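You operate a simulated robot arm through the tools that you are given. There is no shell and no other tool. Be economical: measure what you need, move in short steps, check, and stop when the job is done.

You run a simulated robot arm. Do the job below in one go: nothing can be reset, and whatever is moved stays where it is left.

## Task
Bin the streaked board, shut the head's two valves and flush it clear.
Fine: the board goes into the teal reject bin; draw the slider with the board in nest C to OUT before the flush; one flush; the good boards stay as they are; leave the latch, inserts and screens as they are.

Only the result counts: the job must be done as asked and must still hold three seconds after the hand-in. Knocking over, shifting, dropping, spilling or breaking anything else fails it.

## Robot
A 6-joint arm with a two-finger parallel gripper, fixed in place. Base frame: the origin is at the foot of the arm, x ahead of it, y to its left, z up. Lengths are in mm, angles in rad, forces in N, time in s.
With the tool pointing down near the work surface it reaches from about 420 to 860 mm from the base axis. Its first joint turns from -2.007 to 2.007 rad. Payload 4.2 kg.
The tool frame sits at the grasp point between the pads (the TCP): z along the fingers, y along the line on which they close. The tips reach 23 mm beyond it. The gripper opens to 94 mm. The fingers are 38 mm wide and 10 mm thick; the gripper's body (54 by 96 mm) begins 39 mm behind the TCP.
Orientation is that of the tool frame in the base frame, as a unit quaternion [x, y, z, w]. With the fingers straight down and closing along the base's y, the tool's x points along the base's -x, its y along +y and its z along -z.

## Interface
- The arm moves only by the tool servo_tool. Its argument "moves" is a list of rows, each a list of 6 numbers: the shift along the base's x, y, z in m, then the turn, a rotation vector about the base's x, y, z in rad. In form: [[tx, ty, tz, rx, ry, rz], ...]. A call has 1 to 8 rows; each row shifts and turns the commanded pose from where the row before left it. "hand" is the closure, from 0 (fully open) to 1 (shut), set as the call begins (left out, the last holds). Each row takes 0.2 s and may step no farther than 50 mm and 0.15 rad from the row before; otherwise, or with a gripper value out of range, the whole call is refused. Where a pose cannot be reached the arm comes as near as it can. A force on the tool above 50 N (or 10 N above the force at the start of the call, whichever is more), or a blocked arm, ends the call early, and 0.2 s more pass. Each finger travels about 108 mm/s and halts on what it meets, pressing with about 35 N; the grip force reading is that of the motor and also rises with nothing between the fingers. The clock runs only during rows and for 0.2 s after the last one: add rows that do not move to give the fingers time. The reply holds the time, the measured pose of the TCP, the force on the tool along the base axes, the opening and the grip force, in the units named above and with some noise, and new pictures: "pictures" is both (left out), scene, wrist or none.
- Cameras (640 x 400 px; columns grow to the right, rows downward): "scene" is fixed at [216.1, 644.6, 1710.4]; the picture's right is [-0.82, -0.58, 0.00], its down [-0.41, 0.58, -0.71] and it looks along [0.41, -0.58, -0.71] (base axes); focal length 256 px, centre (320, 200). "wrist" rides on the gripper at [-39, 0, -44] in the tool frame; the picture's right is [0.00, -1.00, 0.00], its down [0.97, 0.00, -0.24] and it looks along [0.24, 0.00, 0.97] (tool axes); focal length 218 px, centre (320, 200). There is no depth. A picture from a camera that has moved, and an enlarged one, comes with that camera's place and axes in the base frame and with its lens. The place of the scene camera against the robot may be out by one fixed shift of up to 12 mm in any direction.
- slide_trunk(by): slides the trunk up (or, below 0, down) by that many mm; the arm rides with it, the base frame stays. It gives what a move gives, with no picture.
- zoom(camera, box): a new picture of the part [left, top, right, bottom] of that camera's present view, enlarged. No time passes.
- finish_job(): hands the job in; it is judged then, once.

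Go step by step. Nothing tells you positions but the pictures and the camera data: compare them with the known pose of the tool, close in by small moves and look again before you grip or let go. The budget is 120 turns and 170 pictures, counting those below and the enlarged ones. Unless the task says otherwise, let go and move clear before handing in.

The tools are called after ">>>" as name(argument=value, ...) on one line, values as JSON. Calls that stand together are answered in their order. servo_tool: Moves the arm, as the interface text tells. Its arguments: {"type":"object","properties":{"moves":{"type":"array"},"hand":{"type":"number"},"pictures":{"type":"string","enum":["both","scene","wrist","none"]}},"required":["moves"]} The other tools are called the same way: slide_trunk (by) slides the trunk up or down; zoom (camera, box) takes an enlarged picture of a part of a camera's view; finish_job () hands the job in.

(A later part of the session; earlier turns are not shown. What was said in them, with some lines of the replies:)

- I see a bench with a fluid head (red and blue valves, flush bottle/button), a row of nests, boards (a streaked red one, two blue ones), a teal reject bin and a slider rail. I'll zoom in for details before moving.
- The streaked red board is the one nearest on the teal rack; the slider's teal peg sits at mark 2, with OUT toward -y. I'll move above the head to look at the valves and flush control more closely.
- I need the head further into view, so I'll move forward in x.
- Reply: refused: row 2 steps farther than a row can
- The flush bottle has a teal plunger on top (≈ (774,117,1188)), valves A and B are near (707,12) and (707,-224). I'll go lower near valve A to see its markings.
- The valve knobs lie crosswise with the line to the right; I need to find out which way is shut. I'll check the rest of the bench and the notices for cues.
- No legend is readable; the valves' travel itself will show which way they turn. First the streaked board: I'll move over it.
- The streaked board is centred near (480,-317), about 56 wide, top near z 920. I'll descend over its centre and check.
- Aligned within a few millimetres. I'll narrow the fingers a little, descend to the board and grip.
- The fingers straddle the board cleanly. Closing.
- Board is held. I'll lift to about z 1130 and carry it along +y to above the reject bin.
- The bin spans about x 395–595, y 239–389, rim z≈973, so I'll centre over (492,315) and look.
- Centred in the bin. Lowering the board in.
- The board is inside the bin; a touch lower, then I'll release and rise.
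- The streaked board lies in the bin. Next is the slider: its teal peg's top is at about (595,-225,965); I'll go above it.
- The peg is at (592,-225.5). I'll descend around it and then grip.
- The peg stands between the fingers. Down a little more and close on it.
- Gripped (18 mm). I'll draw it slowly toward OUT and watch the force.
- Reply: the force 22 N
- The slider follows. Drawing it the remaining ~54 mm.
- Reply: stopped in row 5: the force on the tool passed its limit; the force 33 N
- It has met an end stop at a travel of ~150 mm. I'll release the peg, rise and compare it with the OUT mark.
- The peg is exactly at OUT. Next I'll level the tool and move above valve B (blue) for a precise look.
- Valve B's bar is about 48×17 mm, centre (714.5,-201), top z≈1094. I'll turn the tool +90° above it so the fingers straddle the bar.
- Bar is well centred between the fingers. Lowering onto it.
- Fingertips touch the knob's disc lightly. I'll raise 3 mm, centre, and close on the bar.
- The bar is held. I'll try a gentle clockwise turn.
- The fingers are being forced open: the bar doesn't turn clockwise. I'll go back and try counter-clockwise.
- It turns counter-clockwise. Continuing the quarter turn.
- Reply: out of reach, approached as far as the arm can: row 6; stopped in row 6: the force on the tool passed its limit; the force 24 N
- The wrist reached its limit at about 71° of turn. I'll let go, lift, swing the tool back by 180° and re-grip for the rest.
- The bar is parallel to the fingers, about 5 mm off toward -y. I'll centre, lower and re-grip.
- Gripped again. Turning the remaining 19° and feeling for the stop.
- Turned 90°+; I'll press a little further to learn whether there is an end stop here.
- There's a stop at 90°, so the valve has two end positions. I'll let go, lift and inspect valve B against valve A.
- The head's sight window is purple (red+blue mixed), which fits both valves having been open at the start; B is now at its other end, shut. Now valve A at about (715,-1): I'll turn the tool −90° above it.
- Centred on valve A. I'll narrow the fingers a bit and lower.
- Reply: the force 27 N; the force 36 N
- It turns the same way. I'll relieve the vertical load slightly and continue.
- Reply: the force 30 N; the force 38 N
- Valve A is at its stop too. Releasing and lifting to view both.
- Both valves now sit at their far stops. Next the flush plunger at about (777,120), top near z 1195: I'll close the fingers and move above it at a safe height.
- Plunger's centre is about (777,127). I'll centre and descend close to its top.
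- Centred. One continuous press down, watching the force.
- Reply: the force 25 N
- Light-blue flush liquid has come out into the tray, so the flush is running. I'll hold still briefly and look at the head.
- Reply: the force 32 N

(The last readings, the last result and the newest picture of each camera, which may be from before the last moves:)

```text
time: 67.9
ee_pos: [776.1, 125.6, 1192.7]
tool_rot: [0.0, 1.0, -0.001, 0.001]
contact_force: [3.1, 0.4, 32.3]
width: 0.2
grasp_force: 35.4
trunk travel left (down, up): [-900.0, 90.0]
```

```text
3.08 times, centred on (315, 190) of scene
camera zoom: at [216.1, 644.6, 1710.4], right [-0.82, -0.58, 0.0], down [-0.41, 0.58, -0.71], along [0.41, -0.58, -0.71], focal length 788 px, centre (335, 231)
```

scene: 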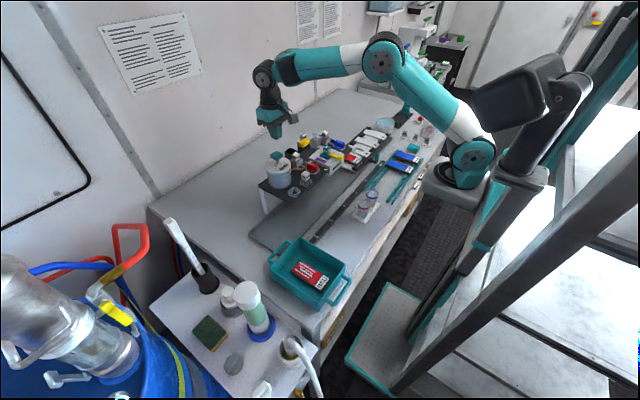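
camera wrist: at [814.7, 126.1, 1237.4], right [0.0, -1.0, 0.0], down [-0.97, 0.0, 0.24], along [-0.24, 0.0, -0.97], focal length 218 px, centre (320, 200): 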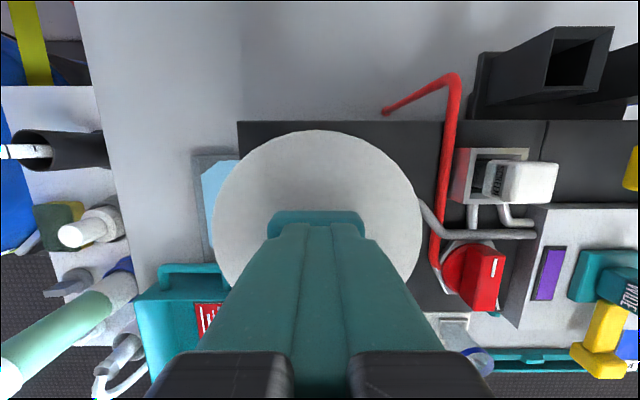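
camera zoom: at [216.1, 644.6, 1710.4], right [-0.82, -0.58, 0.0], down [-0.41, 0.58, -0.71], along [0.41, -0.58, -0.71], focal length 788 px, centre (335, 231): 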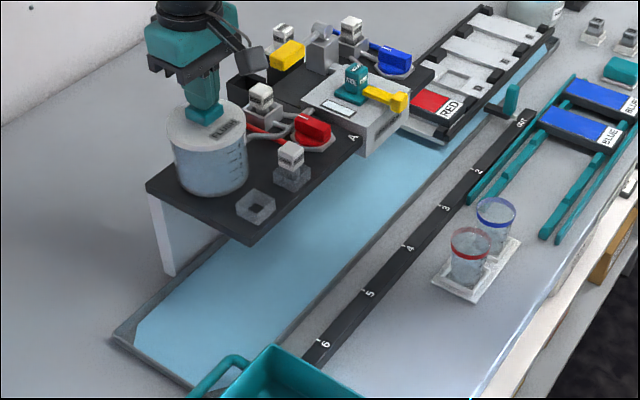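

The head's window turned clear: the flush is done. I'll rise straight off the plunger and check everything.

>>> servo_tool(moves=[[0, 0, 0.015, 0, 0, 0], [0, 0, 0.03, 0, 0, 0], [0, 0, 0.04, 0, 0, 0], [0, 0, 0.03, 0, 0, 0], [-0.03, -0.035, 0, 0, 0, 0], [-0.03, -0.035, 0, 0, 0, 0], [-0.03, -0.035, 0, 0, 0, 0], [0, 0, 0, 0, 0, 0]])

>>> zoom(camera="scene", box=[235, 125, 395, 255])

>>> zoom(camera="wrist", box=[160, 40, 480, 240])

```text
time: 69.7
ee_pos: [685.8, 22.1, 1305.8]
tool_rot: [0.001, 1.0, -0.001, 0.001]
contact_force: [-0.1, 0.8, -0.5]
width: 0.0
grasp_force: 35.3
trunk travel left (down, up): [-900.0, 90.0]
camera wrist: at [724.7, 21.5, 1348.9], right [0.0, -1.0, 0.0], down [-0.97, 0.0, 0.24], along [-0.24, 0.0, -0.97], focal length 218 px, centre (320, 200)
```

scene: 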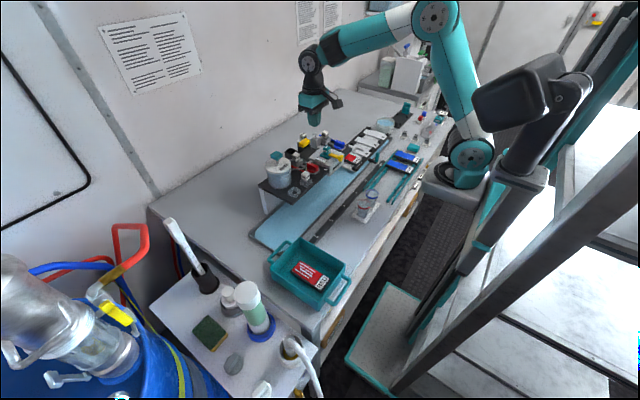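
wrist: 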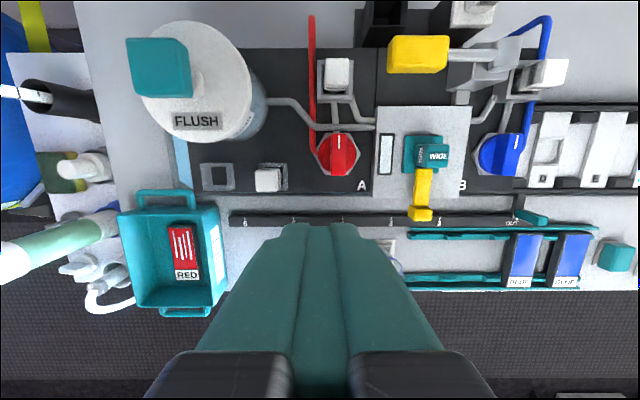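

```text
3.08 times, centred on (315, 190) of scene
camera zoom: at [216.1, 644.6, 1710.4], right [-0.82, -0.58, 0.0], down [-0.41, 0.58, -0.71], along [0.41, -0.58, -0.71], focal length 788 px, centre (335, 231)
```

zoom: 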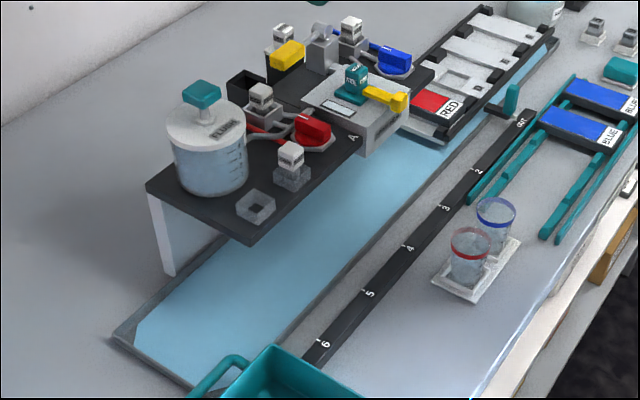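

```text
2.00 times, centred on (320, 140) of wrist
camera zoom: at [724.7, 21.5, 1348.9], right [0.0, -1.0, 0.0], down [-0.97, 0.0, 0.24], along [-0.24, 0.0, -0.97], focal length 436 px, centre (320, 320)
```

zoom: 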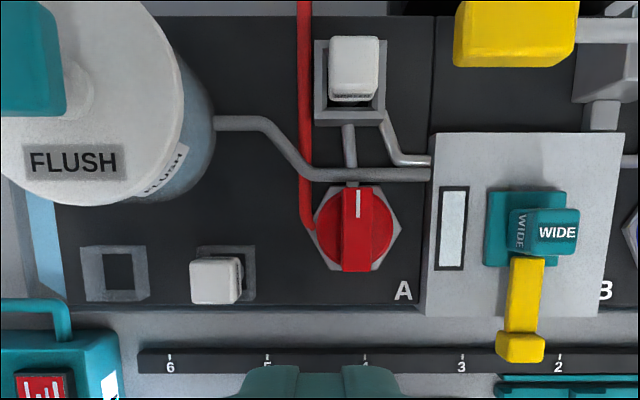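

The window is clear, the plunger has sprung back up, and the streaked board lies in the bin. The slider stands at OUT, both valves are at their far stops, nothing else appears to have moved, and the arm is clear. Handing in.

>>> finish_job()

```text
The job is handed in.
```

I handed the job in: the streaked board is in the teal reject bin, the slider with the nest C board was drawn to OUT first, and one flush left the head's window clear.

I turned both valves from their starting positions to their far stops. Nothing on the bench marks which end is shut. I took the starting end as open because the head's window showed mixed colour, and it stayed clear after the flush. The good boards, latch, inserts and screens look unmoved.
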